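You operate a simulated robot arm through the tools that you are given. There is no shell and no other tool.

You run a simulated robot arm. Do the job below in one go: nothing can be reset, and whatever is moved stays where it is left.

## Task
Unwind the old yarn, then wind on blue yarn to the length on the card.
Fine: press reset once between; the clip goes in the catch; leave the knob on wind.
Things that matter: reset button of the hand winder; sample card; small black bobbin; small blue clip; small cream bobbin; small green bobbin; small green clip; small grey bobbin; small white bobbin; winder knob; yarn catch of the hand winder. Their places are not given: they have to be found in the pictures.

Only the result counts: the job must be done as asked and must still hold three seconds after the hand-in. Knocking over, shifting, dropping, spilling or breaking anything else fails it.

## Robot
A 6-joint arm with a three-finger gripper, fixed in place. Base frame: the origin is at the foot of the arm, x ahead of it, y to its left, z up; the work surface is at about z = 800. Readings come in mm, rad, newtons and seconds.
Its first joint turns from -2.897 to 2.897 rad. Payload 4.89 kg.
Tool frame: the origin (TCP) lies between the finger pads and is the grasp point; the fingertips stand 30 mm ahead of it; z points along the fingers, y is the line along which they close. Largest opening 164 mm; the body of the gripper starts 125 mm behind the TCP.
Orientation is that of the tool frame in the base frame, as [roll, pitch, yaw] about the fixed x, y, z axes, in that order (R = Rz(yaw) Ry(pitch) Rx(roll)). With the fingers straight down and closing along the base's y, the tool's x points along the base's -x, its y along +y and its z along -z.

## Interface
- The arm moves only by the tool play_rows. Its argument "series" is one flat list of numbers, 7 for each row, row after row: the shift along the base's x, y, z in mm, then the turn, a rotation vector about the base's x, y, z in rad, then the gripper command, from -1 (fully open) to 1 (shut), values between in proportion. In form: [dx, dy, dz, wx, wy, wz, hand, dx, dy, dz, wx, wy, wz, hand, ...]. A call has 1 to 20 rows; each row is the pose to reach, as a shift and turn from the pose commanded when the call began. Rows are played at 5 a second. More than 50 mm and 0.15 rad between two rows, or a gripper value outside its range, and nothing of the call is played. A pose out of reach is approached as far as the arm can. The call stops where the force on the tool passes 50 N (or 10 N more than at its start, if that is more) or the arm is blocked; 0.2 s more then pass. The fingers move at their own pace (about 108 mm/s each) and stop on an object; they squeeze with about 22 N. The grip force told is the motor's: it shows also when the fingers shut on nothing. Time passes only in rows, and 0.2 s behind the last, so rows that repeat a pose let the fingers close. The reply holds the time, the measured pose of the TCP, the force on the tool along the base axes, the opening and the grip force, in the units named above and with some noise, with the torque about the TCP (base axes, N m) and any sound that the robot's microphone picked up.
- Cameras (640 x 400 px; columns grow to the right, rows downward): "scene" is fixed at [48.5, 501.5, 1408.8]; the picture's right is [-0.10, -1.00, 0.00], its down [-0.54, 0.05, -0.84] and it looks along [0.83, -0.08, -0.55] (base axes); focal length 309 px, centre (320, 200). "wrist" rides on the gripper at [76, -2, -152] in the tool frame; the picture's right is [0.02, 1.00, 0.00], its down [-0.88, 0.02, -0.47] and it looks along [-0.47, 0.01, 0.88] (tool axes); focal length 247 px, centre (320, 200).
- camera(camera): a new picture of that camera. No time passes.
- lift_body(by): slides the trunk up (or, below 0, down) by that many mm; the arm rides with it, the base frame stays. It gives what a move gives, with no picture.
- pixel_to_xyz(camera, pixels): for up to 12 pixels [column, row] of the newest picture of that camera ("zoom" is the newest enlarged one), the place [x, y, z] in the base frame of the surface seen there, good to about 2 mm. No time passes.
- inspect(camera, box): a new picture of the part [left, top, right, bottom] of that camera's present view, enlarged. No time passes.
- close_job(): hands the job in; it is judged then, once.

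Unless the task says otherwise, let go and move clear before handing in.

The tools are called after "Request:" as name(argument=value, ...) on one line, values as JSON. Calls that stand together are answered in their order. play_rows: Moves the arm, as the interface text tells. Its arguments: {"type":"object","properties":{"series":{"type":"array","items":{"type":"number"}}},"required":["series"]} The other tools are called the same way: lift_body (by) slides the trunk up or down; camera (camera) takes a picture; pixel_to_xyz (camera, pixels) gives the place of the surface under pixels of a picture; inspect (camera, box) takes an enlarged picture of a part of a camera's view; close_job () hands the job in.

At the start:

```text
time: 0.0
position: [590.9, 424.6, 1155.8]
tcp_rot: [3.141, 0.0, -3.14]
force: [0.8, 0.7, 0.6]
torque: [0.01, -0.01, -0.01]
width: 164.1
finger_force: 0.1
trunk travel left (down, up): [-175.0, 215.0]
```

scene: 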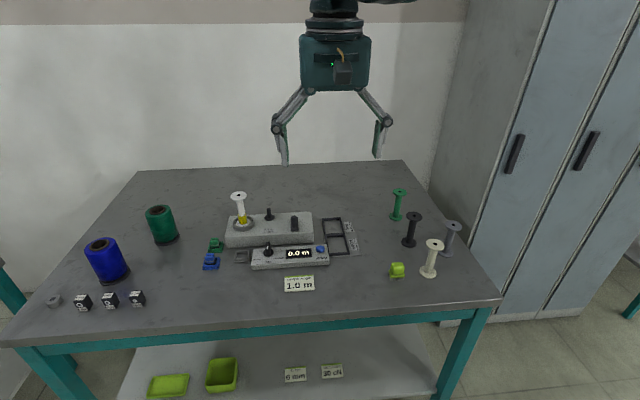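
wrist: 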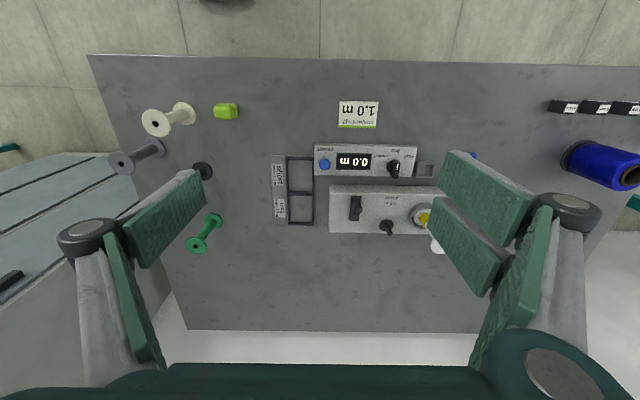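

The scene shows a hand winder around pixels (230-330, 190-270), a card "1.0 m" at (299,284), clips at (210,250), and bobbins at right. I'll zoom in on the details first.

Request:
inspect(camera="scene", box=[200, 180, 360, 300])

Request:
inspect(camera="wrist", box=[250, 80, 490, 260])

Request:
inspect(camera="scene", box=[30, 180, 240, 320])

Request:
inspect(camera="scene", box=[320, 170, 480, 290])

Request:
inspect(camera="scene", box=[140, 330, 360, 400])

```text
3.33 times, centred on (280, 240) of scene
```

zoom: 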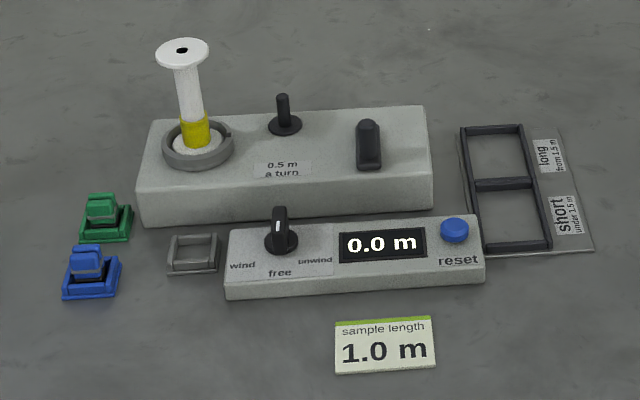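

```text
2.22 times, centred on (370, 170) of wrist
```

zoom: 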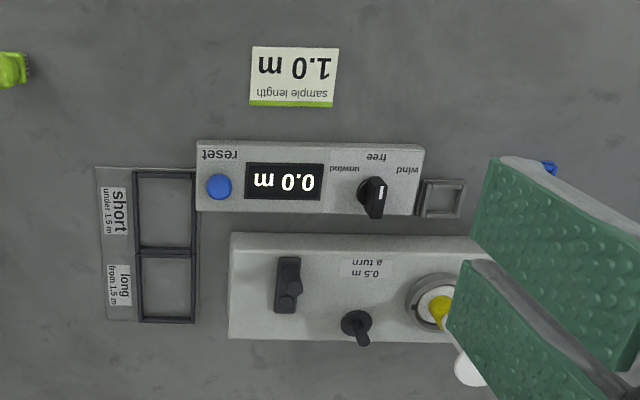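

```text
2.86 times, centred on (135, 250) of scene
```

zoom: 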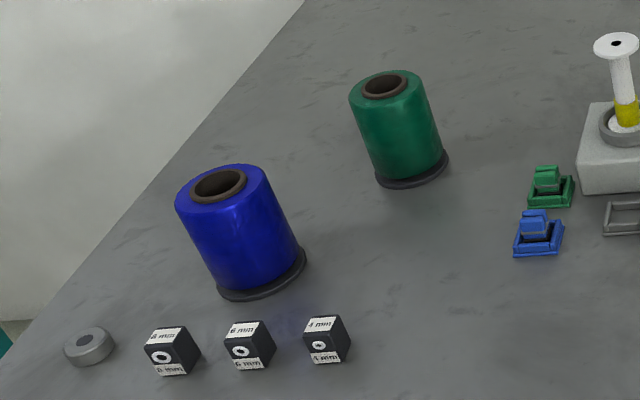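

```text
3.33 times, centred on (400, 230) of scene
```

zoom: 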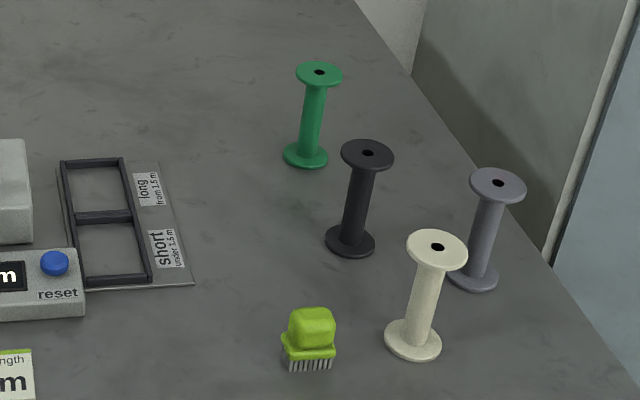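

```text
2.91 times, centred on (250, 365) of scene
```

zoom: 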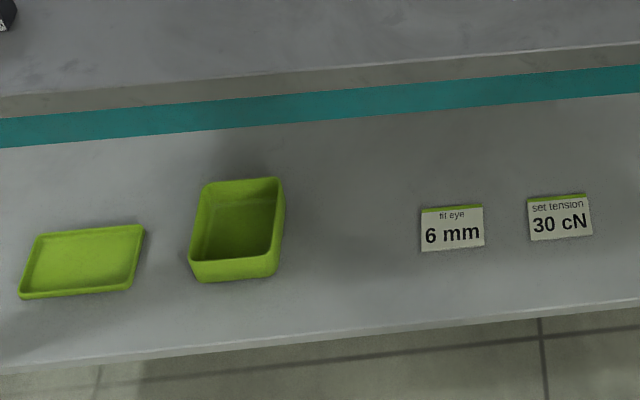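

The zooms show a winder block with a white bobbin carrying yellow yarn, a post at zoom (285,125) labelled "0.5 m a turn", a panel with a wind/free/unwind knob, the display, a blue reset button and an empty square catch, plus the blue and green clips. I'll measure their places next.

Request:
inspect(camera="scene", box=[200, 180, 360, 300])

Request:
pixel_to_xyz(camera="zoom", pixels=[[182, 45], [197, 130], [283, 98], [285, 125], [368, 125], [368, 160], [280, 212], [281, 245], [454, 225], [192, 252], [88, 258], [101, 205]])

Request:
pixel_to_xyz(camera="zoom", pixels=[[148, 122], [423, 108], [432, 168], [140, 185], [145, 223], [230, 270], [480, 265], [482, 218], [240, 232], [168, 272], [215, 270], [280, 290]])

```text
3.33 times, centred on (280, 240) of scene
```

zoom: 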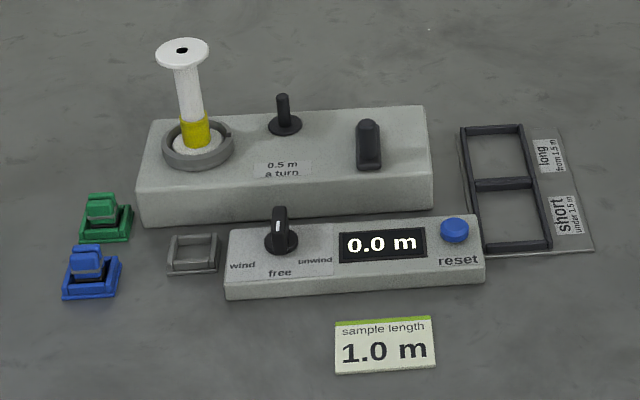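

```text
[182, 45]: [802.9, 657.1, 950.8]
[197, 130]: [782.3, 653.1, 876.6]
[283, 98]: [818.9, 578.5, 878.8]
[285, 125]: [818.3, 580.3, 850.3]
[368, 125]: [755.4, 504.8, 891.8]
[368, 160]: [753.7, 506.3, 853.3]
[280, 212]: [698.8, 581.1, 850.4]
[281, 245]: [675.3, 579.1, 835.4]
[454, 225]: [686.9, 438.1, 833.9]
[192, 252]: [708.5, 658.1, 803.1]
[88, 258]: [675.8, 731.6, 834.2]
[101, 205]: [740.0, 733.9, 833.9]
```

```text
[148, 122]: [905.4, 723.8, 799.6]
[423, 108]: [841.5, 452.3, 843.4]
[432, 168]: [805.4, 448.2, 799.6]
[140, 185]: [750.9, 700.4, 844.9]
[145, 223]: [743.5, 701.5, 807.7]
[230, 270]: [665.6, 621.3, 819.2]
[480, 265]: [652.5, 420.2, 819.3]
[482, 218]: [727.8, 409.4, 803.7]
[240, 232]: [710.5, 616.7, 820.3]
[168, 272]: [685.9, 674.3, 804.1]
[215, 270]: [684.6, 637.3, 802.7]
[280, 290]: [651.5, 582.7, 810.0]
```

The block's top is near z 845, the panel's near 820. What is at zoom (368,143) and (285,125) is still unclear, so I'll bring the wrist camera closer, staying above the bobbin's top (z 951).

Request:
play_rows(series=[16, 20, -28, 0, 0, 0, -1, 32, 40, -56, 0, 0, 0, -1, 48, 60, -84, 0, 0, 0, -1, 64, 80, -112, 0, 0, 0, -1, 80, 100, -138, 0, 0, 0, -1])

Request:
camera(camera="wrist")

Request:
camera(camera="scene")

```text
time: 1.2
position: [671.8, 521.1, 1019.6]
tcp_rot: [3.141, 0.001, 3.139]
force: [-1.1, -0.6, 0.9]
torque: [0.16, -0.19, 0.01]
width: 163.8
finger_force: 0.1
trunk travel left (down, up): [-175.0, 215.0]
```

```text
taken
```

wrist: 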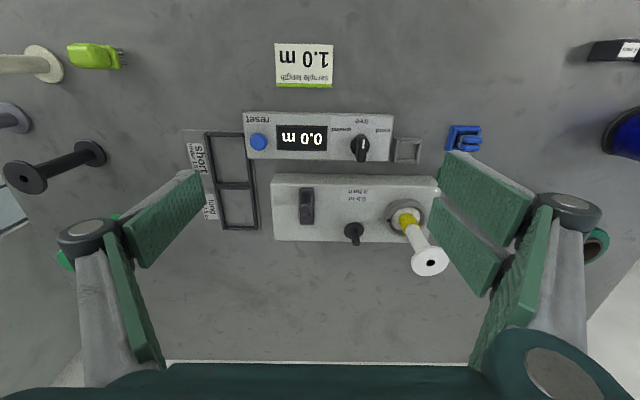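

```text
taken
```

scene: 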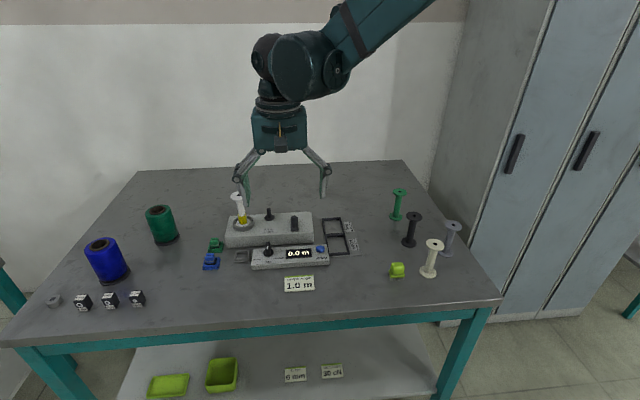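

Request:
inspect(camera="wrist", box=[270, 165, 370, 250])

Request:
inspect(camera="wrist", box=[320, 100, 490, 200])

Request:
inspect(camera="wrist", box=[370, 180, 470, 280])

Request:
inspect(camera="scene", box=[220, 190, 320, 250])

```text
4.71 times, centred on (320, 208) of wrist
```

zoom: 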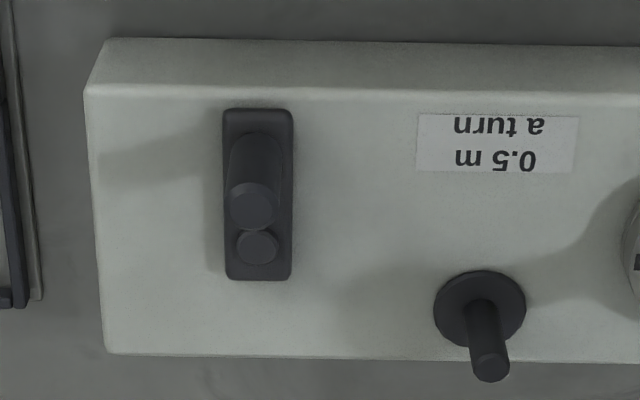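

```text
3.76 times, centred on (405, 150) of wrist
```

zoom: 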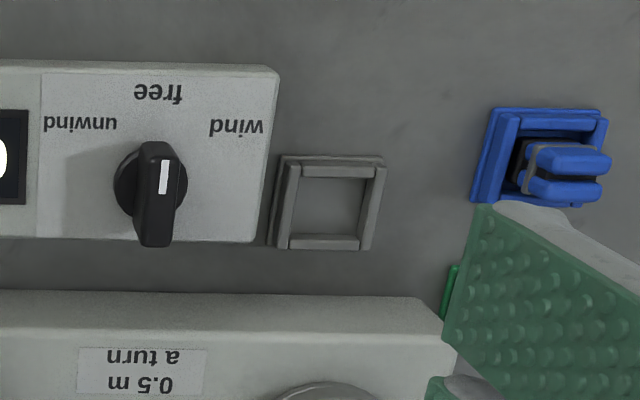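

```text
4.00 times, centred on (420, 230) of wrist
```

zoom: 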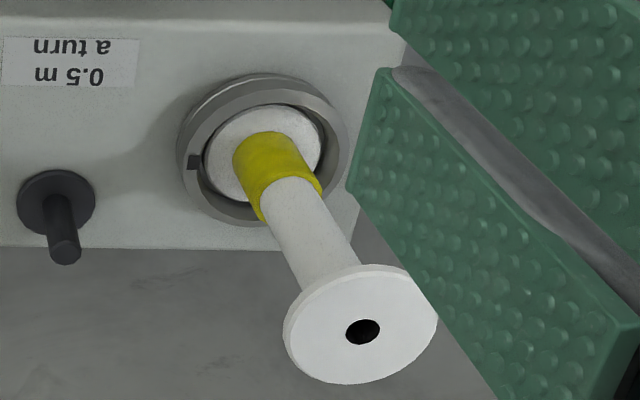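

```text
6.40 times, centred on (270, 220) of scene
```

zoom: 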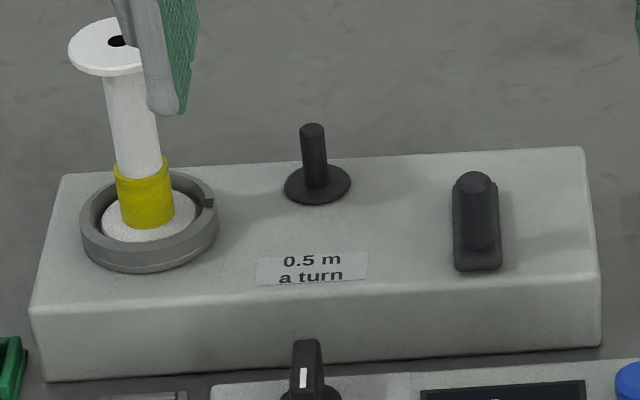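

The wrist zooms show the crank at zoom (255,195): an arm along x with an upright handle and a hub pin. The selector knob is a bar now pointing to "free". Next I'll measure the crank, knob, catch and clip precisely.

Request:
inspect(camera="wrist", box=[270, 165, 370, 250])

Request:
pixel_to_xyz(camera="zoom", pixels=[[254, 206], [236, 206], [272, 206], [254, 224], [256, 250], [256, 262], [258, 120], [258, 272], [230, 250], [286, 250], [250, 145], [488, 365]])

Request:
inspect(camera="wrist", box=[320, 100, 490, 200])

Request:
pixel_to_xyz(camera="zoom", pixels=[[163, 177], [160, 148], [155, 205], [153, 242], [125, 182], [182, 182], [330, 205], [335, 172], [285, 205], [373, 205], [325, 242], [80, 122]])

Request:
pixel_to_xyz(camera="zoom", pixels=[[158, 92], [237, 127], [575, 160], [575, 188], [605, 160], [545, 170], [535, 180], [550, 115], [490, 155], [525, 165], [605, 130], [485, 195]])

```text
4.71 times, centred on (320, 208) of wrist
```

zoom: 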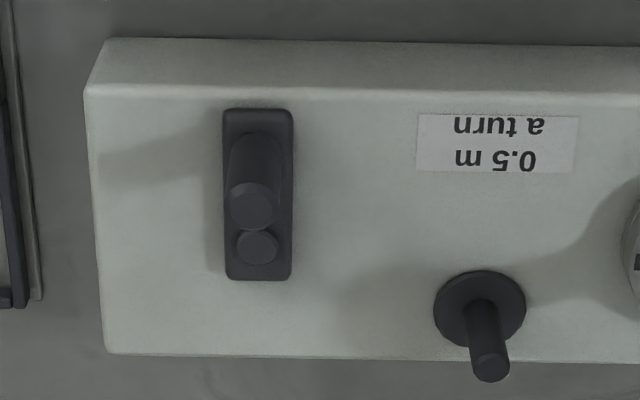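

```text
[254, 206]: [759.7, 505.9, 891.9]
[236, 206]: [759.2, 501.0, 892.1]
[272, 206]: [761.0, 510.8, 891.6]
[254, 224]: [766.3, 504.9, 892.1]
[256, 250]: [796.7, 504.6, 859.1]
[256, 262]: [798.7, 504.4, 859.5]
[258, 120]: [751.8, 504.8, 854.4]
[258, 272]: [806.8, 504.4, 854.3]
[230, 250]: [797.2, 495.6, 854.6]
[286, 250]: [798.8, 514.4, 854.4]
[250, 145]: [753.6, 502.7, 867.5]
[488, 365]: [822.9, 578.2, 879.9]
```

```text
3.76 times, centred on (405, 150) of wrist
```

zoom: 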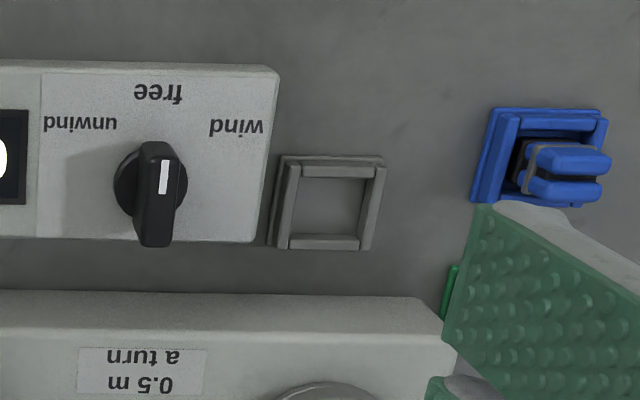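

```text
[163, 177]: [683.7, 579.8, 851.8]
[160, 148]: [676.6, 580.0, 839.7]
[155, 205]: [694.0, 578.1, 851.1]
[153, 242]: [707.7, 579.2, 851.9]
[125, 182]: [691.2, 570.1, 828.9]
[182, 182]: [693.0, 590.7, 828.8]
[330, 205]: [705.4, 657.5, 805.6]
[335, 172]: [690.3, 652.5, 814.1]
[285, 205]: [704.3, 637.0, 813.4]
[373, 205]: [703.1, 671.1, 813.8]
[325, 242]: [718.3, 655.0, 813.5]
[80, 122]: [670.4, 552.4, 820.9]
```

```text
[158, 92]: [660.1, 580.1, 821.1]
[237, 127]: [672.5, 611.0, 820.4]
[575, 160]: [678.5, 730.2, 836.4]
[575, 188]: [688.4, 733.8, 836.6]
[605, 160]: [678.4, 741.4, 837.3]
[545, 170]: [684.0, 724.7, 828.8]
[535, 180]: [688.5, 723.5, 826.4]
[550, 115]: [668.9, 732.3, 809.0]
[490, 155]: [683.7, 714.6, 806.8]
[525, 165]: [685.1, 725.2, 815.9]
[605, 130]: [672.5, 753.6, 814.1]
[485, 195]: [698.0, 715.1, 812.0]
```

Measured: crank pivot about (797.5, 504.5), handle about (760.5, 505.5) with its top at z 892, knob centre about (692, 580.5) with its top at z 852, catch about (704.5, 654). I'll now look at the clips up close.

Request:
play_rows(series=[-5, 35, -20, 0, 0, 0, -1, -10, 71, -40, 0, 0, 0, -1, -16, 106, -60, 0, 0, 0, -1, -21, 141, -80, 0, 0, 0, -1, -26, 177, -100, 0, 0, 0, -1, -32, 212, -119, 0, 0, 0, -1, -32, 212, -119, 0, 0, 0, -1])

Request:
camera(camera="wrist")

```text
time: 2.8
position: [636.0, 737.2, 899.0]
tcp_rot: [-3.141, 0.0, -3.14]
force: [0.0, 0.4, -0.3]
torque: [-0.05, 0.03, 0.01]
width: 164.1
finger_force: 0.1
trunk travel left (down, up): [-175.0, 215.0]
```

```text
taken
```

wrist: 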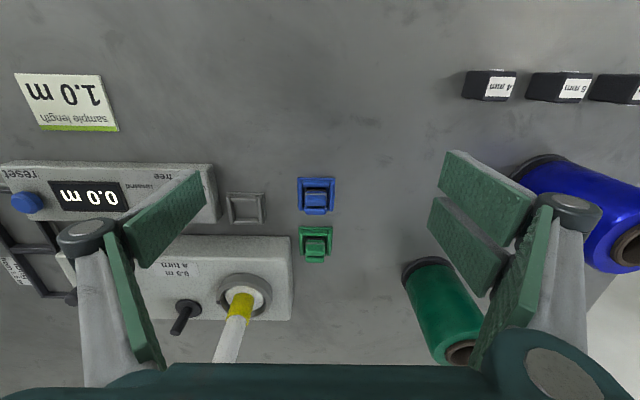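

The blue clip is at pixel (317,195) and the green one at (315,244). I'll zoom in to see their form.

Request:
inspect(camera="wrist", box=[215, 165, 355, 275])

Request:
pixel_to_xyz(camera="zoom", pixels=[[465, 130], [465, 160], [465, 200], [430, 165], [500, 165], [395, 140], [530, 140], [465, 65], [465, 85], [460, 215], [140, 195], [140, 130]])

Request:
inspect(camera="wrist", box=[290, 170, 345, 220])

Request:
inspect(camera="wrist", box=[130, 240, 300, 360])

Request:
inspect(camera="scene", box=[195, 230, 255, 275])

```text
3.64 times, centred on (285, 220) of wrist
```

zoom: 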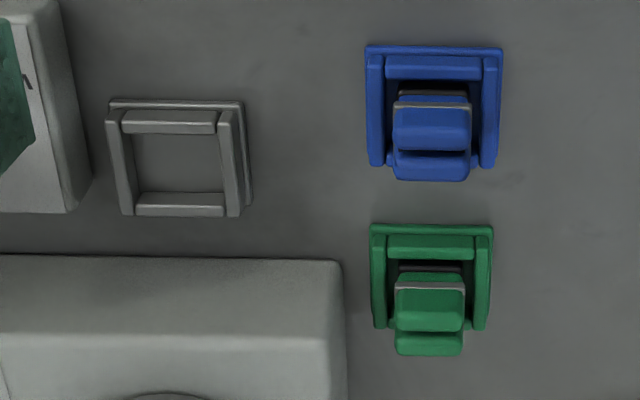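

```text
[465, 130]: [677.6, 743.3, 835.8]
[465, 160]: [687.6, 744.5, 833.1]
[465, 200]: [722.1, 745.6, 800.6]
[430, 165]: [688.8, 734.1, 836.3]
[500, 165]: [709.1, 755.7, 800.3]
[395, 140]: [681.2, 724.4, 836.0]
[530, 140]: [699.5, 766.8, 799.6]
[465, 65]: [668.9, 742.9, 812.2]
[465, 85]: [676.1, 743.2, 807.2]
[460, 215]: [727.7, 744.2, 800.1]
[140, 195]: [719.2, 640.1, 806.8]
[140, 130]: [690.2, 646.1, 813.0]
```

```text
8.00 times, centred on (318, 195) of wrist
```

zoom: 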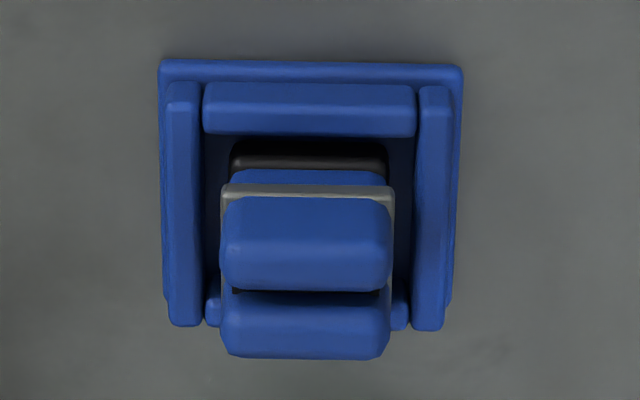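

```text
3.33 times, centred on (215, 300) of wrist
```

zoom: 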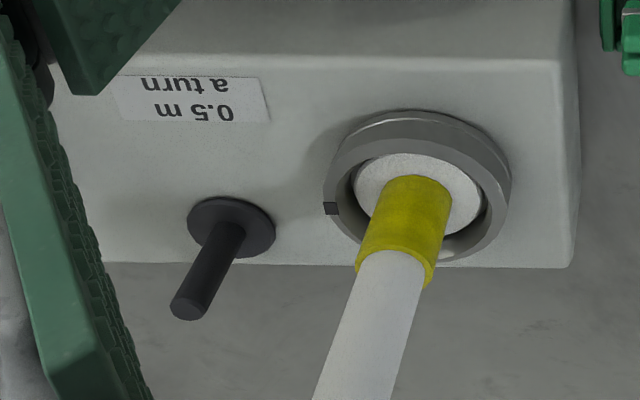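

```text
8.89 times, centred on (225, 252) of scene
```

zoom: 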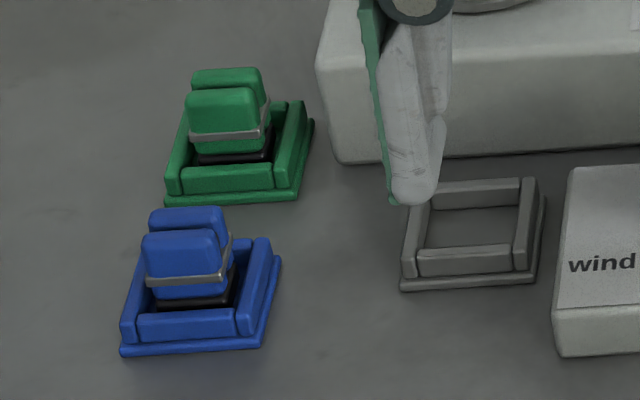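

The clip is a two-block piece about 20 mm wide along y, standing in a blue holder whose rim is at z 812; its top is at z 836. I'll zoom once more for its exact centre and that of the catch.

Request:
inspect(camera="wrist", box=[290, 170, 345, 220])

Request:
pixel_to_xyz(camera="zoom", pixels=[[228, 240], [384, 240], [306, 215], [306, 270], [306, 340], [230, 330], [384, 330], [172, 110], [450, 110], [310, 90], [310, 165], [430, 310]])

Request:
inspect(camera="wrist", box=[215, 175, 275, 235])

Request:
camera(camera="scene")

```text
8.00 times, centred on (318, 195) of wrist
```

zoom: 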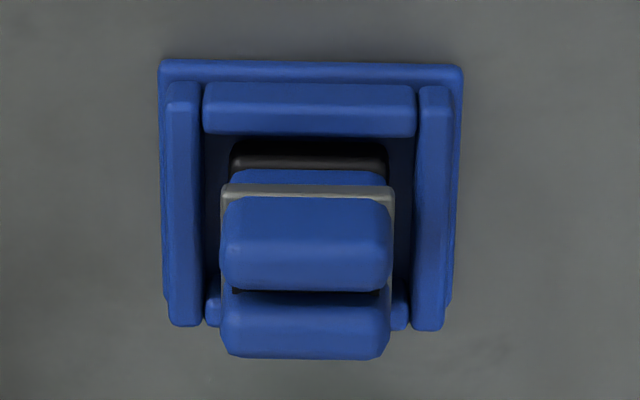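

```text
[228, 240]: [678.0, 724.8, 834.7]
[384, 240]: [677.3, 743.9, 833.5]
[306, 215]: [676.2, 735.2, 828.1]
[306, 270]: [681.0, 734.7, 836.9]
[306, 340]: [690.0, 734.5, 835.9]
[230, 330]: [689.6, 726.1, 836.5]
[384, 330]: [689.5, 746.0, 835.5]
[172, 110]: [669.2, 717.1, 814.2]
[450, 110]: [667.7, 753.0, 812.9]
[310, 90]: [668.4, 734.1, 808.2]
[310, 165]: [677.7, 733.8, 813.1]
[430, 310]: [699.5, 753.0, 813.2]
```

```text
6.67 times, centred on (245, 205) of wrist
```

zoom: 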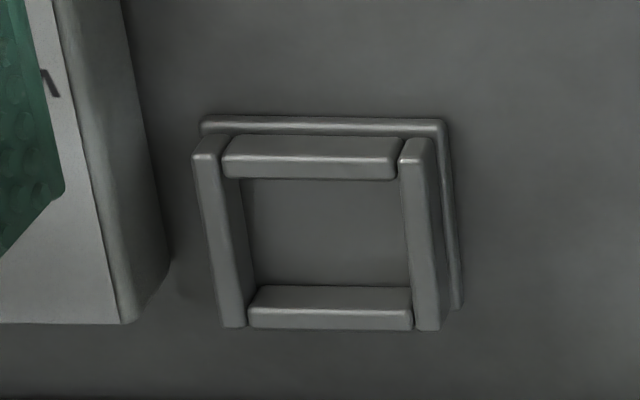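

```text
taken
```

scene: 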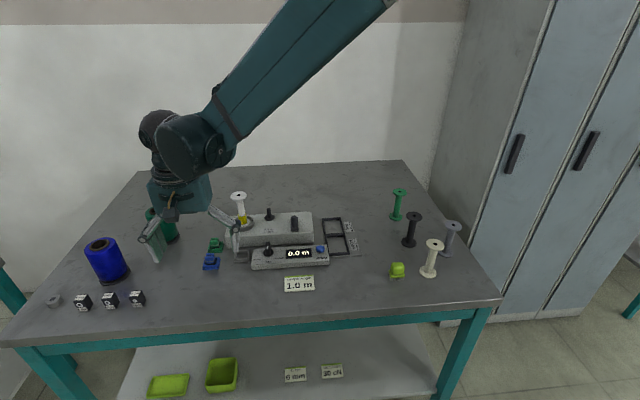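

The clip's centre is about (684.5, 735), with the blocks spanning y 725–745. Now I'll measure the catch's frame in the newest zoom.

Request:
pixel_to_xyz(camera="zoom", pixels=[[206, 145], [235, 322], [412, 150], [430, 325], [310, 150], [310, 297], [210, 230], [420, 240], [320, 230], [440, 125], [205, 122], [458, 300]])

```text
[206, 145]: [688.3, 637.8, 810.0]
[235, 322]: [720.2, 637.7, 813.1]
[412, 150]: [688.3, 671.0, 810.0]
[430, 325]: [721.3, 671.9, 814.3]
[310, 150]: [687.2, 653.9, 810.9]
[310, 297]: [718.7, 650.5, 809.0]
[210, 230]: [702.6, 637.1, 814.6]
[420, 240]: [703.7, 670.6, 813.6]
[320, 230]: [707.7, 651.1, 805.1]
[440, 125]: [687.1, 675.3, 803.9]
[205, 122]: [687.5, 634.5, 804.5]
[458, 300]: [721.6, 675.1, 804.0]
```

The catch's centre is about (704, 654.5), its floor z 805. Next I'll move over the selector knob with the fingers narrowed to about 40 mm, and check the alignment from above before going down.

Request:
play_rows(series=[0, -10, 40, 0, 0, 0, -0.5, 13, -48, 55, 0, 0, 0, 0, 26, -84, 61, 0, 0, 0, 0.5, 40, -120, 61, 0, 0, 0, 0.5, 53, -156, 61, 0, 0, 0, 0.5, 53, -156, 61, 0, 0, 0, 0.5, 53, -156, 61, 0, 0, 0, 0.5])

Request:
camera(camera="wrist")

Request:
camera(camera="scene")

```text
time: 4.4
position: [692.7, 580.2, 961.8]
tcp_rot: [-3.141, 0.0, 3.141]
force: [0.5, -1.0, 0.4]
torque: [0.04, 0.02, 0.0]
width: 40.9
finger_force: 0.0
trunk travel left (down, up): [-175.0, 215.0]
```

```text
taken
```

wrist: 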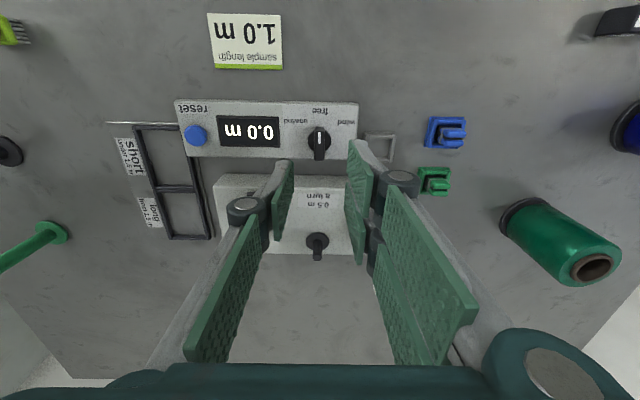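

```text
taken
```

scene: 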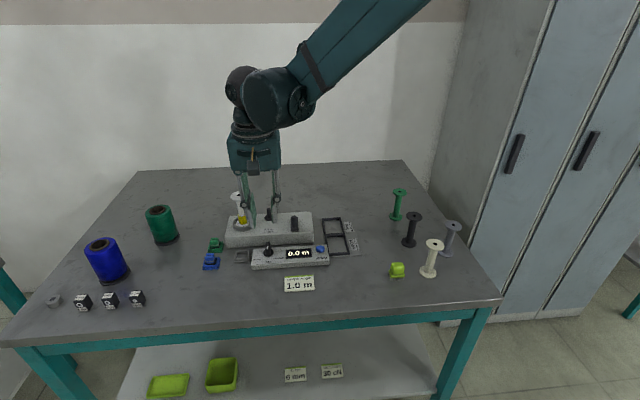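

The reading (692.7, 580.2, 961.8) agrees with what I commanded, and the knob is at pixel (319,142), midway between the fingers. I'll measure the knob once more from here.

Request:
inspect(camera="wrist", box=[280, 95, 360, 165])

Request:
pixel_to_xyz(camera="wrist", pixels=[[319, 142], [319, 134], [319, 155], [308, 140], [330, 140], [319, 111], [296, 120], [344, 122]])

```text
5.71 times, centred on (320, 130) of wrist
```

zoom: 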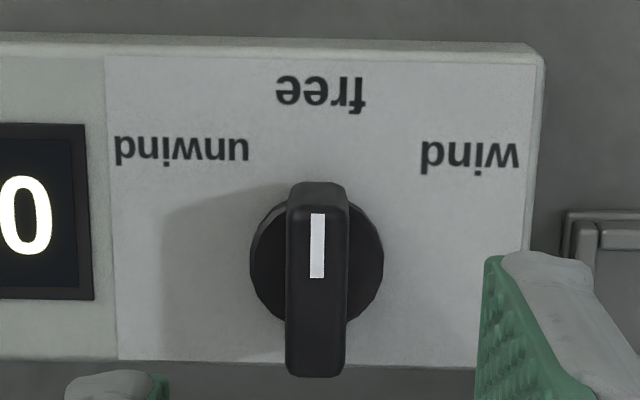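

```text
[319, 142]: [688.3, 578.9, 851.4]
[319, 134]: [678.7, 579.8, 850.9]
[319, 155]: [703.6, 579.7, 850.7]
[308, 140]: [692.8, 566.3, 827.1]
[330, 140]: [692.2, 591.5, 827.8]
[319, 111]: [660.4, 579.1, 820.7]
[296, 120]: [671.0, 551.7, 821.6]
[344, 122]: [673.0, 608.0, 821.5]
```

The knob's bar is centred at about (691.5, 579.5) with its top at z 851; "unwind" lies about 54° counterclockwise (seen from above) from "free". I'll go down around the bar and close.

Request:
play_rows(series=[0, -1, -40, 0, 0, 0, 0.5, 0, -1, -75, 0, 0, 0, 0.5, 0, -1, -96, 0, 0, 0, 0.5, 0, -1, -96, 0, 0, 0, 0.5, 0, -1, -96, 0, 0, 0, 0.9, 0, -1, -96, 0, 0, 0, 1, 0, -1, -96, 0, 0, 0, 1])

Request:
camera(camera="scene")

Request:
inspect(camera="wrist", box=[240, 90, 400, 190])

```text
time: 6.0
position: [692.9, 579.4, 865.2]
tcp_rot: [-3.141, -0.002, 3.139]
force: [-0.2, -9.4, -9.5]
torque: [-0.27, -0.62, -0.02]
width: 11.7
finger_force: 44.7
trunk travel left (down, up): [-175.0, 215.0]
```

```text
taken
```

scene: 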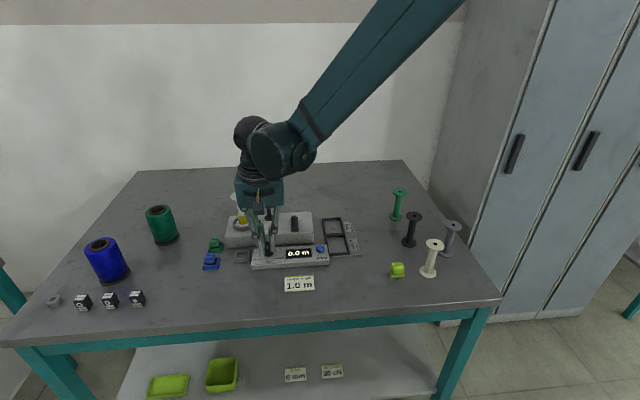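

```text
4.00 times, centred on (320, 140) of wrist
```

zoom: 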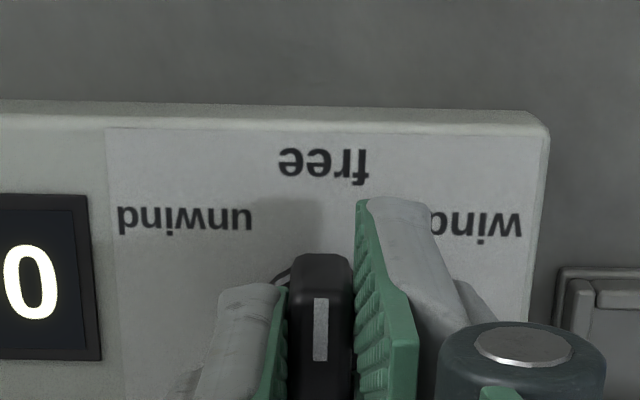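

The fingers hold the bar (opening 11.7 mm). I'll turn it about +z towards "unwind" by roughly 0.94 rad.

Request:
play_rows(series=[0, 0, 0, 0, 0, 0.13, 1, 0, 0, 0, 0, 0, 0.26, 1, 0, 0, 0, 0, 0, 0.39, 1, 0, 0, 0, 0, 0, 0.52, 1, 0, 0, 0, 0, 0, 0.65, 1, 0, 0, 0, 0, 0, 0.78, 1, 0, 0, 0, 0, 0, 0.88, 1, 0, 0, 0, 0, 0, 0.94, 1, 0, 0, 0, 0, 0, 0.94, 1])

Request:
camera(camera="wrist")

Request:
inspect(camera="scene", box=[220, 190, 340, 280])

```text
time: 8.0
position: [691.9, 578.9, 865.3]
tcp_rot: [3.141, 0.0, -2.202]
force: [5.7, -17.3, 1.8]
torque: [-0.63, 0.15, -1.45]
width: 15.3
finger_force: 44.9
trunk travel left (down, up): [-175.0, 215.0]
```

```text
taken
```

wrist: 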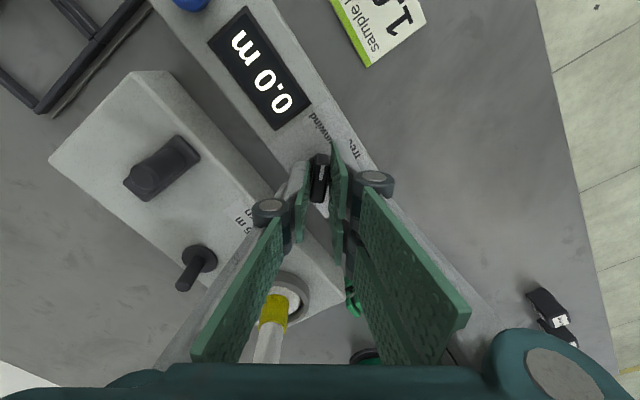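

```text
4.44 times, centred on (280, 235) of scene
```

zoom: 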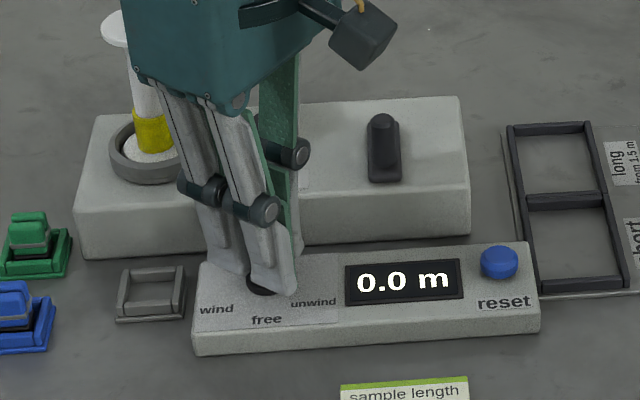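

The opening grew to 15.3 mm and torque z is -1.45 N·m, so the knob has met its stop at about 0.8 rad, which fits a 45° position. I'll ease back to 0.79 rad, open a little and look.

Request:
play_rows(series=[0, 0, 0, 0, 0, -0.1, 1, 0, 0, 0, 0, 0, -0.15, 1, 0, 0, 0, 0, 0, -0.15, 1, 0, 0, 0, 0, 0, -0.15, 0.7, 0, 0, 0, 0, 0, -0.15, 0.5, 0, 0, 20, 0, 0, -0.15, 0.5, 0, 0, 60, 0, 0, -0.15, 0.5, 0, 0, 95, 0, 0, -0.15, 0.5])

Request:
camera(camera="wrist")

Request:
inspect(camera="scene", box=[220, 190, 340, 280])

```text
time: 9.8
position: [692.6, 578.8, 960.2]
tcp_rot: [-3.141, -0.001, -2.352]
force: [0.8, 0.2, -1.9]
torque: [-0.15, 0.1, 0.0]
width: 40.9
finger_force: 0.0
trunk travel left (down, up): [-175.0, 215.0]
```

```text
taken
```

wrist: 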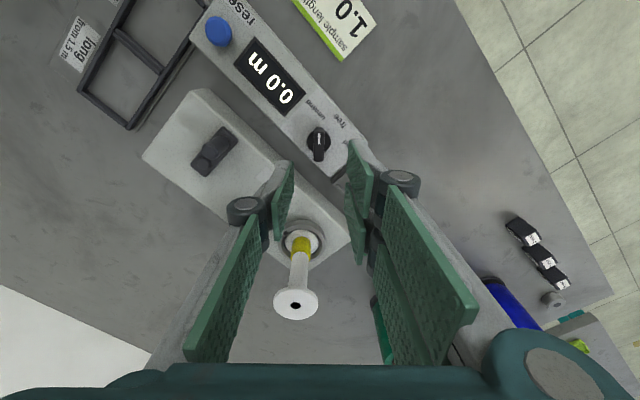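

```text
4.44 times, centred on (280, 235) of scene
```

zoom: 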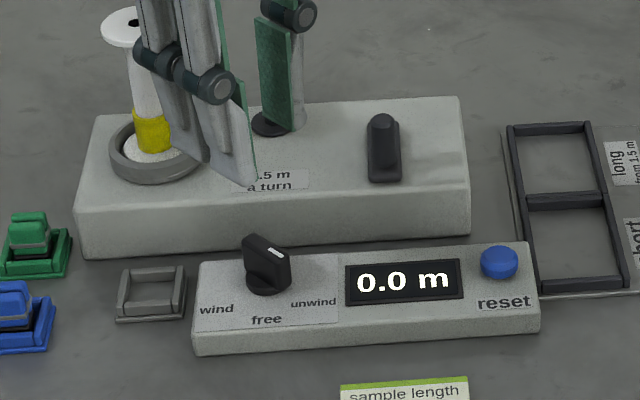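

The knob's white mark now points to "unwind". Next I'll go above the crank handle, turning the gripper back to closing along y, and check the crank's position from there.

Request:
play_rows(series=[11, -12, 2, 0, 0, -0.13, 0.5, 23, -25, 2, 0, 0, -0.26, 0.5, 34, -37, 2, 0, 0, -0.39, 0.5, 46, -50, 2, 0, 0, -0.52, 0.5, 57, -62, 2, 0, 0, -0.65, 0.5, 68.6, -74.3, 2, 0, 0, -0.79, 0.5, 68.6, -74.3, 2, 0, 0, -0.79, 0.5, 68.6, -74.3, 2, 0, 0, -0.79, 0.5])

Request:
camera(camera="wrist")

Request:
inspect(camera="wrist", box=[280, 100, 360, 170])

Request:
inspect(camera="scene", box=[200, 170, 360, 270])

```text
time: 11.6
position: [758.6, 506.1, 962.7]
tcp_rot: [-3.141, 0.0, 3.141]
force: [0.0, 0.7, 0.6]
torque: [0.01, 0.04, 0.01]
width: 41.4
finger_force: 0.0
trunk travel left (down, up): [-175.0, 215.0]
```

```text
taken
```

wrist: 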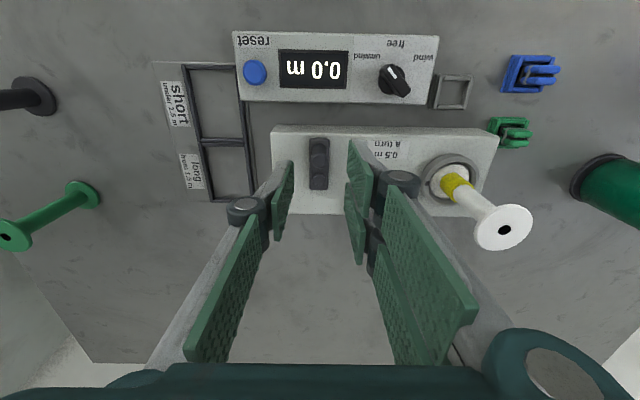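

```text
5.71 times, centred on (320, 135) of wrist
```

zoom: 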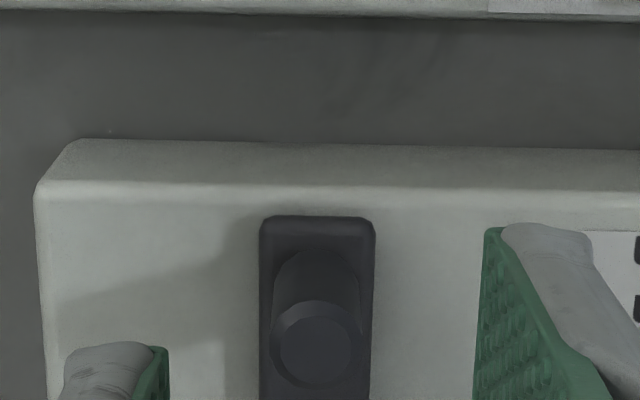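

```text
4.00 times, centred on (280, 220) of scene
```

zoom: 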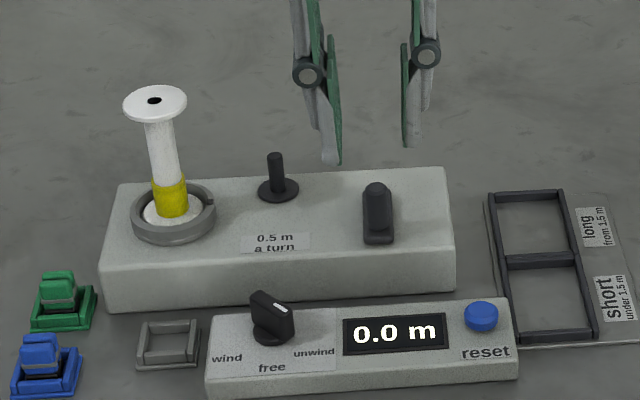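

Request:
inspect(camera="wrist", box=[290, 130, 350, 200])

Request:
pixel_to_xyz(camera="wrist", pixels=[[319, 155], [319, 162], [314, 160], [325, 160], [319, 141], [319, 180], [310, 180], [328, 180], [319, 186], [310, 142], [328, 142], [319, 148]])

```text
5.71 times, centred on (320, 165) of wrist
```

zoom: 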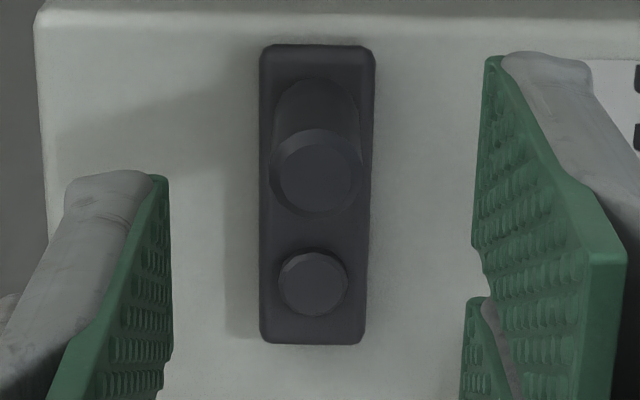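

```text
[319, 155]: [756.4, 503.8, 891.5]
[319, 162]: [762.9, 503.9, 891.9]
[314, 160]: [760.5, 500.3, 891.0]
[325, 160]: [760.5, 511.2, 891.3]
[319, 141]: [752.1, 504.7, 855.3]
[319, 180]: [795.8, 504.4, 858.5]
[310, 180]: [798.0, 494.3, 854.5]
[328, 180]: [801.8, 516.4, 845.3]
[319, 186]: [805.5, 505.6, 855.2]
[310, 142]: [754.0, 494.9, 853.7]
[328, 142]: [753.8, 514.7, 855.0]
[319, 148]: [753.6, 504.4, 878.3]
```

Request:
pixel_to_xyz(camera="zoom", pixels=[[318, 173], [276, 173], [358, 173], [318, 138], [318, 208], [314, 283], [284, 283], [344, 283], [314, 255], [314, 310], [268, 60], [266, 335]])

```text
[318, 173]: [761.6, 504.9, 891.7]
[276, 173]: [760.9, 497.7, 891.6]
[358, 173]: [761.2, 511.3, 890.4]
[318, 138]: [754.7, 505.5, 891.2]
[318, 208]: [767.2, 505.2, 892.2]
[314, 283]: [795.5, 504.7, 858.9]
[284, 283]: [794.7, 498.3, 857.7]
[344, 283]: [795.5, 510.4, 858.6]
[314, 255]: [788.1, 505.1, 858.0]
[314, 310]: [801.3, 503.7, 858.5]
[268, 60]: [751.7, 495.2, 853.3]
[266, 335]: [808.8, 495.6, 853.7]
```

From here the handle is at (761.1, 505.0) and the pivot at (795.3, 504.7), so the crank's radius is about 34 mm. I'll lower the open fingers around the handle and close them to a loose cage of about 18 mm.

Request:
play_rows(series=[0.6, -0.3, -35, 0, 0, 0, 0.5, 0.6, -0.3, -69, 0, 0, 0, 0.5, 0.6, -0.3, -69, 0, 0, 0, 0.5, 0.6, -0.3, -69, 0, 0, 0, 0.77, 0.6, -0.3, -69, 0, 0, 0, 0.77])

Request:
inspect(camera="scene", box=[200, 170, 360, 270])

Request:
inspect(camera="wrist", box=[270, 100, 370, 200])

```text
time: 12.8
position: [760.1, 504.4, 894.4]
tcp_rot: [-3.14, 0.0, 3.141]
force: [0.8, 0.3, -0.5]
torque: [-0.02, 0.03, 0.02]
width: 19.0
finger_force: 0.0
trunk travel left (down, up): [-175.0, 215.0]
```

```text
4.00 times, centred on (280, 220) of scene
```

zoom: 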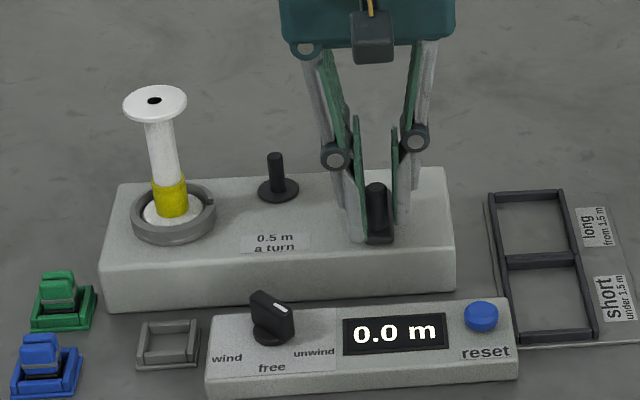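

```text
4.00 times, centred on (320, 150) of wrist
```

zoom: 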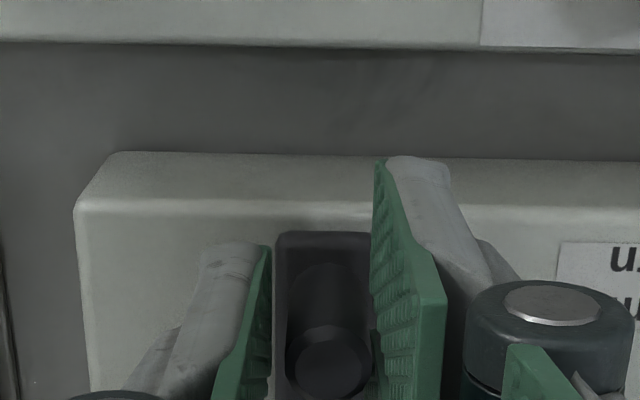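

The fingers stand either side of the handle (opening 19 mm) with no force. I'll try turning clockwise by 1.16 rad, the gripper turning along, and see what the display does.

Request:
play_rows(series=[0.36, 4.94, 0, 0, 0, -0.145, 0.77, 1.43, 9.78, 0, 0, 0, -0.29, 0.77, 3.19, 14.41, 0, 0, 0, -0.435, 0.77, 5.59, 18.74, 0, 0, 0, -0.58, 0.77, 8.6, 22.68, 0, 0, 0, -0.725, 0.77, 12.15, 26.14, 0, 0, 0, -0.87, 0.77, 16.16, 29.05, 0, 0, 0, -1.015, 0.77, 20.54, 31.35, 0, 0, 0, -1.16, 0.77, 20.54, 31.35, 0, 0, 0, -1.16, 0.77])

Request:
inspect(camera="scene", box=[200, 170, 360, 270])

Request:
camera(camera="wrist")

```text
time: 14.8
position: [780.5, 536.0, 893.3]
tcp_rot: [3.141, 0.0, 1.979]
force: [0.2, -0.3, 0.1]
torque: [-0.04, 0.0, 0.01]
width: 19.0
finger_force: 0.1
trunk travel left (down, up): [-175.0, 215.0]
```

```text
4.00 times, centred on (280, 220) of scene
```

zoom: 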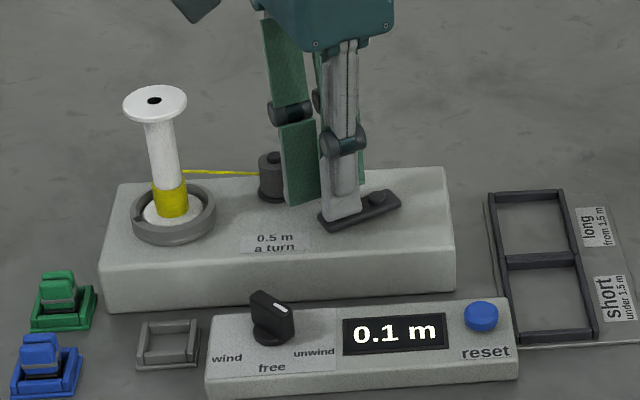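

```text
taken
```

wrist: 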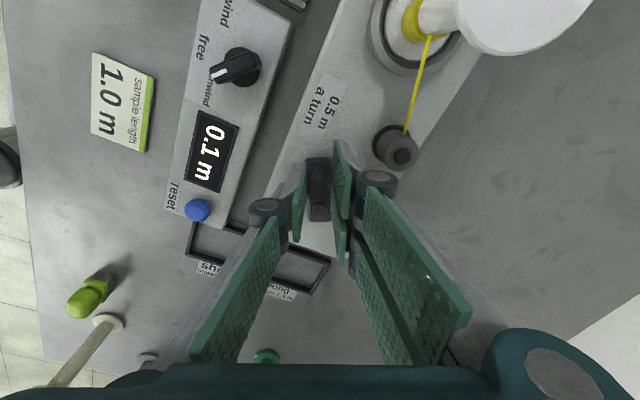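

Clockwise works: the display reads 0.1 m, and a yellow thread now runs from the bobbin to the post at zoom (270,175). I'll carry on clockwise to about 2.9 rad and watch for the wrist's limit.

Request:
play_rows(series=[4.68, 1.65, 0, 0, 0, -0.145, 0.77, 9.54, 2.6, 0, 0, 0, -0.29, 0.77, 14.49, 2.84, 0, 0, 0, -0.435, 0.77, 19.42, 2.36, 0, 0, 0, -0.58, 0.77, 24.23, 1.18, 0, 0, 0, -0.725, 0.77, 28.82, -0.69, 0, 0, 0, -0.87, 0.77, 33.09, -3.2, 0, 0, 0, -1.015, 0.77, 36.95, -6.31, 0, 0, 0, -1.16, 0.77, 40.33, -9.93, 0, 0, 0, -1.305, 0.77, 43.14, -14.01, 0, 0, 0, -1.45, 0.77, 45.34, -18.46, 0, 0, 0, -1.595, 0.77, 46.87, -23.17, 0, 0, 0, -1.74, 0.77, 46.87, -23.17, 0, 0, 0, -1.74, 0.77])

Request:
inspect(camera="scene", box=[200, 170, 360, 270])

Request:
camera(camera="wrist")

```text
time: 17.6
position: [819.6, 529.9, 892.8]
tcp_rot: [3.141, -0.001, 0.726]
force: [0.4, -0.1, -0.3]
torque: [0.01, 0.01, 0.0]
width: 19.2
finger_force: 0.0
out of reach, approached as far as the arm can: row 10, 11, 12, 13
trunk travel left (down, up): [-175.0, 215.0]
```

```text
4.00 times, centred on (280, 220) of scene
```

zoom: 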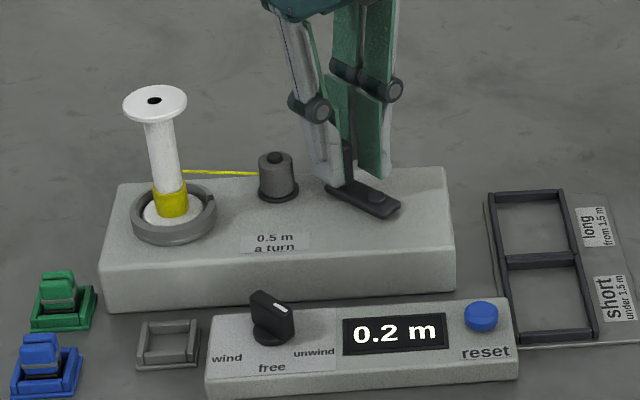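

```text
taken
```

wrist: 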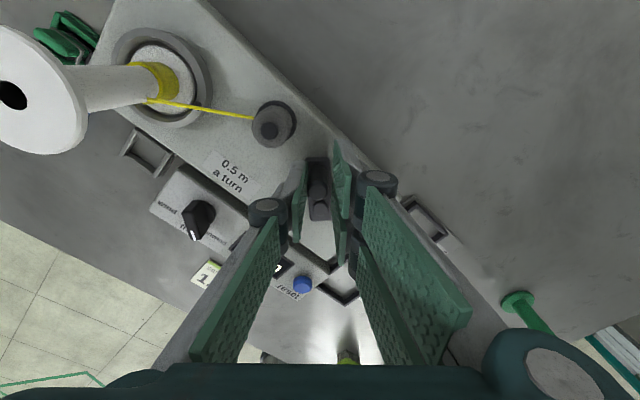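

The wrist reached its limit at yaw 0.726; the display reads 0.2 m and the yellow band is getting shorter. A single zero row will show which pose the controller now counts as commanded.

Request:
play_rows(series=[0, 0, 0, 0, 0, 0, 0.77])

Request:
play_rows(series=[0, 0, 0, 0, 0, 0.05, 0.77])

```text
time: 18.0
position: [819.6, 528.0, 893.9]
tcp_rot: [-3.141, 0.0, 0.724]
force: [-0.1, -0.5, 0.0]
torque: [0.0, -0.01, -0.01]
width: 19.1
finger_force: 0.1
trunk travel left (down, up): [-175.0, 215.0]
```

```text
time: 18.4
position: [819.5, 528.2, 894.0]
tcp_rot: [-3.14, 0.0, 0.775]
force: [-0.2, 0.3, -0.1]
torque: [-0.01, 0.02, 0.0]
width: 18.8
finger_force: 0.1
trunk travel left (down, up): [-175.0, 215.0]
```

The commanded pose is the clipped one: the TCP is near (819.6, 528.5), which is 2.36 rad round the circle. I'll grip the handle to centre it, open slightly, turn back 0.42 rad for wrist margin, and grip again so I can circle with constant orientation.

Request:
play_rows(series=[0, 0, 0, 0, 0, 0, 1, 0, 0, 0, 0, 0, 0, 1, 0, 0, 0, 0, 0, 0, 0.6, 0, 0, 0, 0, 0, 0.14, 0.6, 0, 0, 0, 0, 0, 0.28, 0.6, 0, 0, 0, 0, 0, 0.42, 0.6, 0, 0, 0, 0, 0, 0.42, 0.6, 0, 0, 0, 0, 0, 0.42, 1, 0, 0, 0, 0, 0, 0.42, 1, 0, 0, 0, 0, 0, 0.42, 1])

Request:
inspect(camera="scene", box=[200, 170, 360, 270])

```text
time: 20.6
position: [818.5, 529.1, 893.7]
tcp_rot: [-3.141, 0.0, 1.193]
force: [0.2, 0.4, -0.3]
torque: [0.01, -0.02, 0.01]
width: 14.0
finger_force: 45.3
trunk travel left (down, up): [-175.0, 215.0]
```

```text
4.00 times, centred on (280, 220) of scene
```

zoom: 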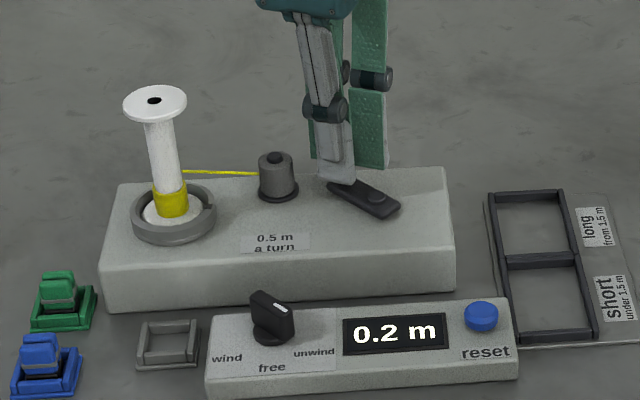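

The handle is gripped firmly (14 mm) with no side force. I'll circle clockwise by 1.6 rad with constant orientation and check the forces.

Request:
play_rows(series=[4.3, -5.29, 0, 0, 0, 0, 1, 7.46, -11.34, 0, 0, 0, 0, 1, 9.36, -17.9, 0, 0, 0, 0, 1, 9.91, -24.71, 0, 0, 0, 0, 1, 9.11, -31.49, 0, 0, 0, 0, 1, 6.97, -37.98, 0, 0, 0, 0, 1, 3.59, -43.91, 0, 0, 0, 0, 1, -0.91, -49.05, 0, 0, 0, 0, 1, -0.91, -49.05, 0, 0, 0, 0, 1])

Request:
inspect(camera="scene", box=[200, 170, 360, 270])

```text
time: 22.6
position: [818.0, 480.9, 893.1]
tcp_rot: [3.141, -0.001, 1.193]
force: [-1.2, 1.0, 9.2]
torque: [0.14, -0.04, -0.04]
width: 13.7
finger_force: 45.2
trunk travel left (down, up): [-175.0, 215.0]
```

```text
4.00 times, centred on (280, 220) of scene
```

zoom: 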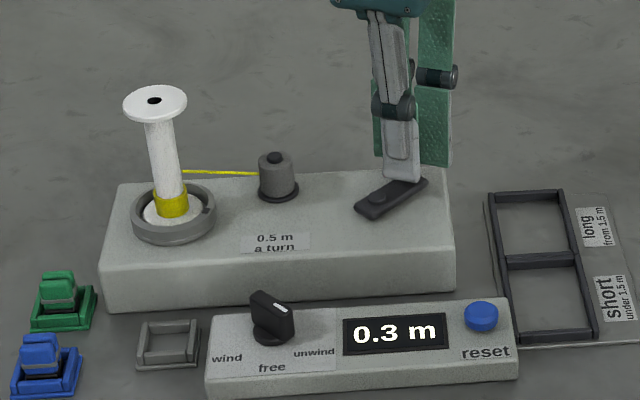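

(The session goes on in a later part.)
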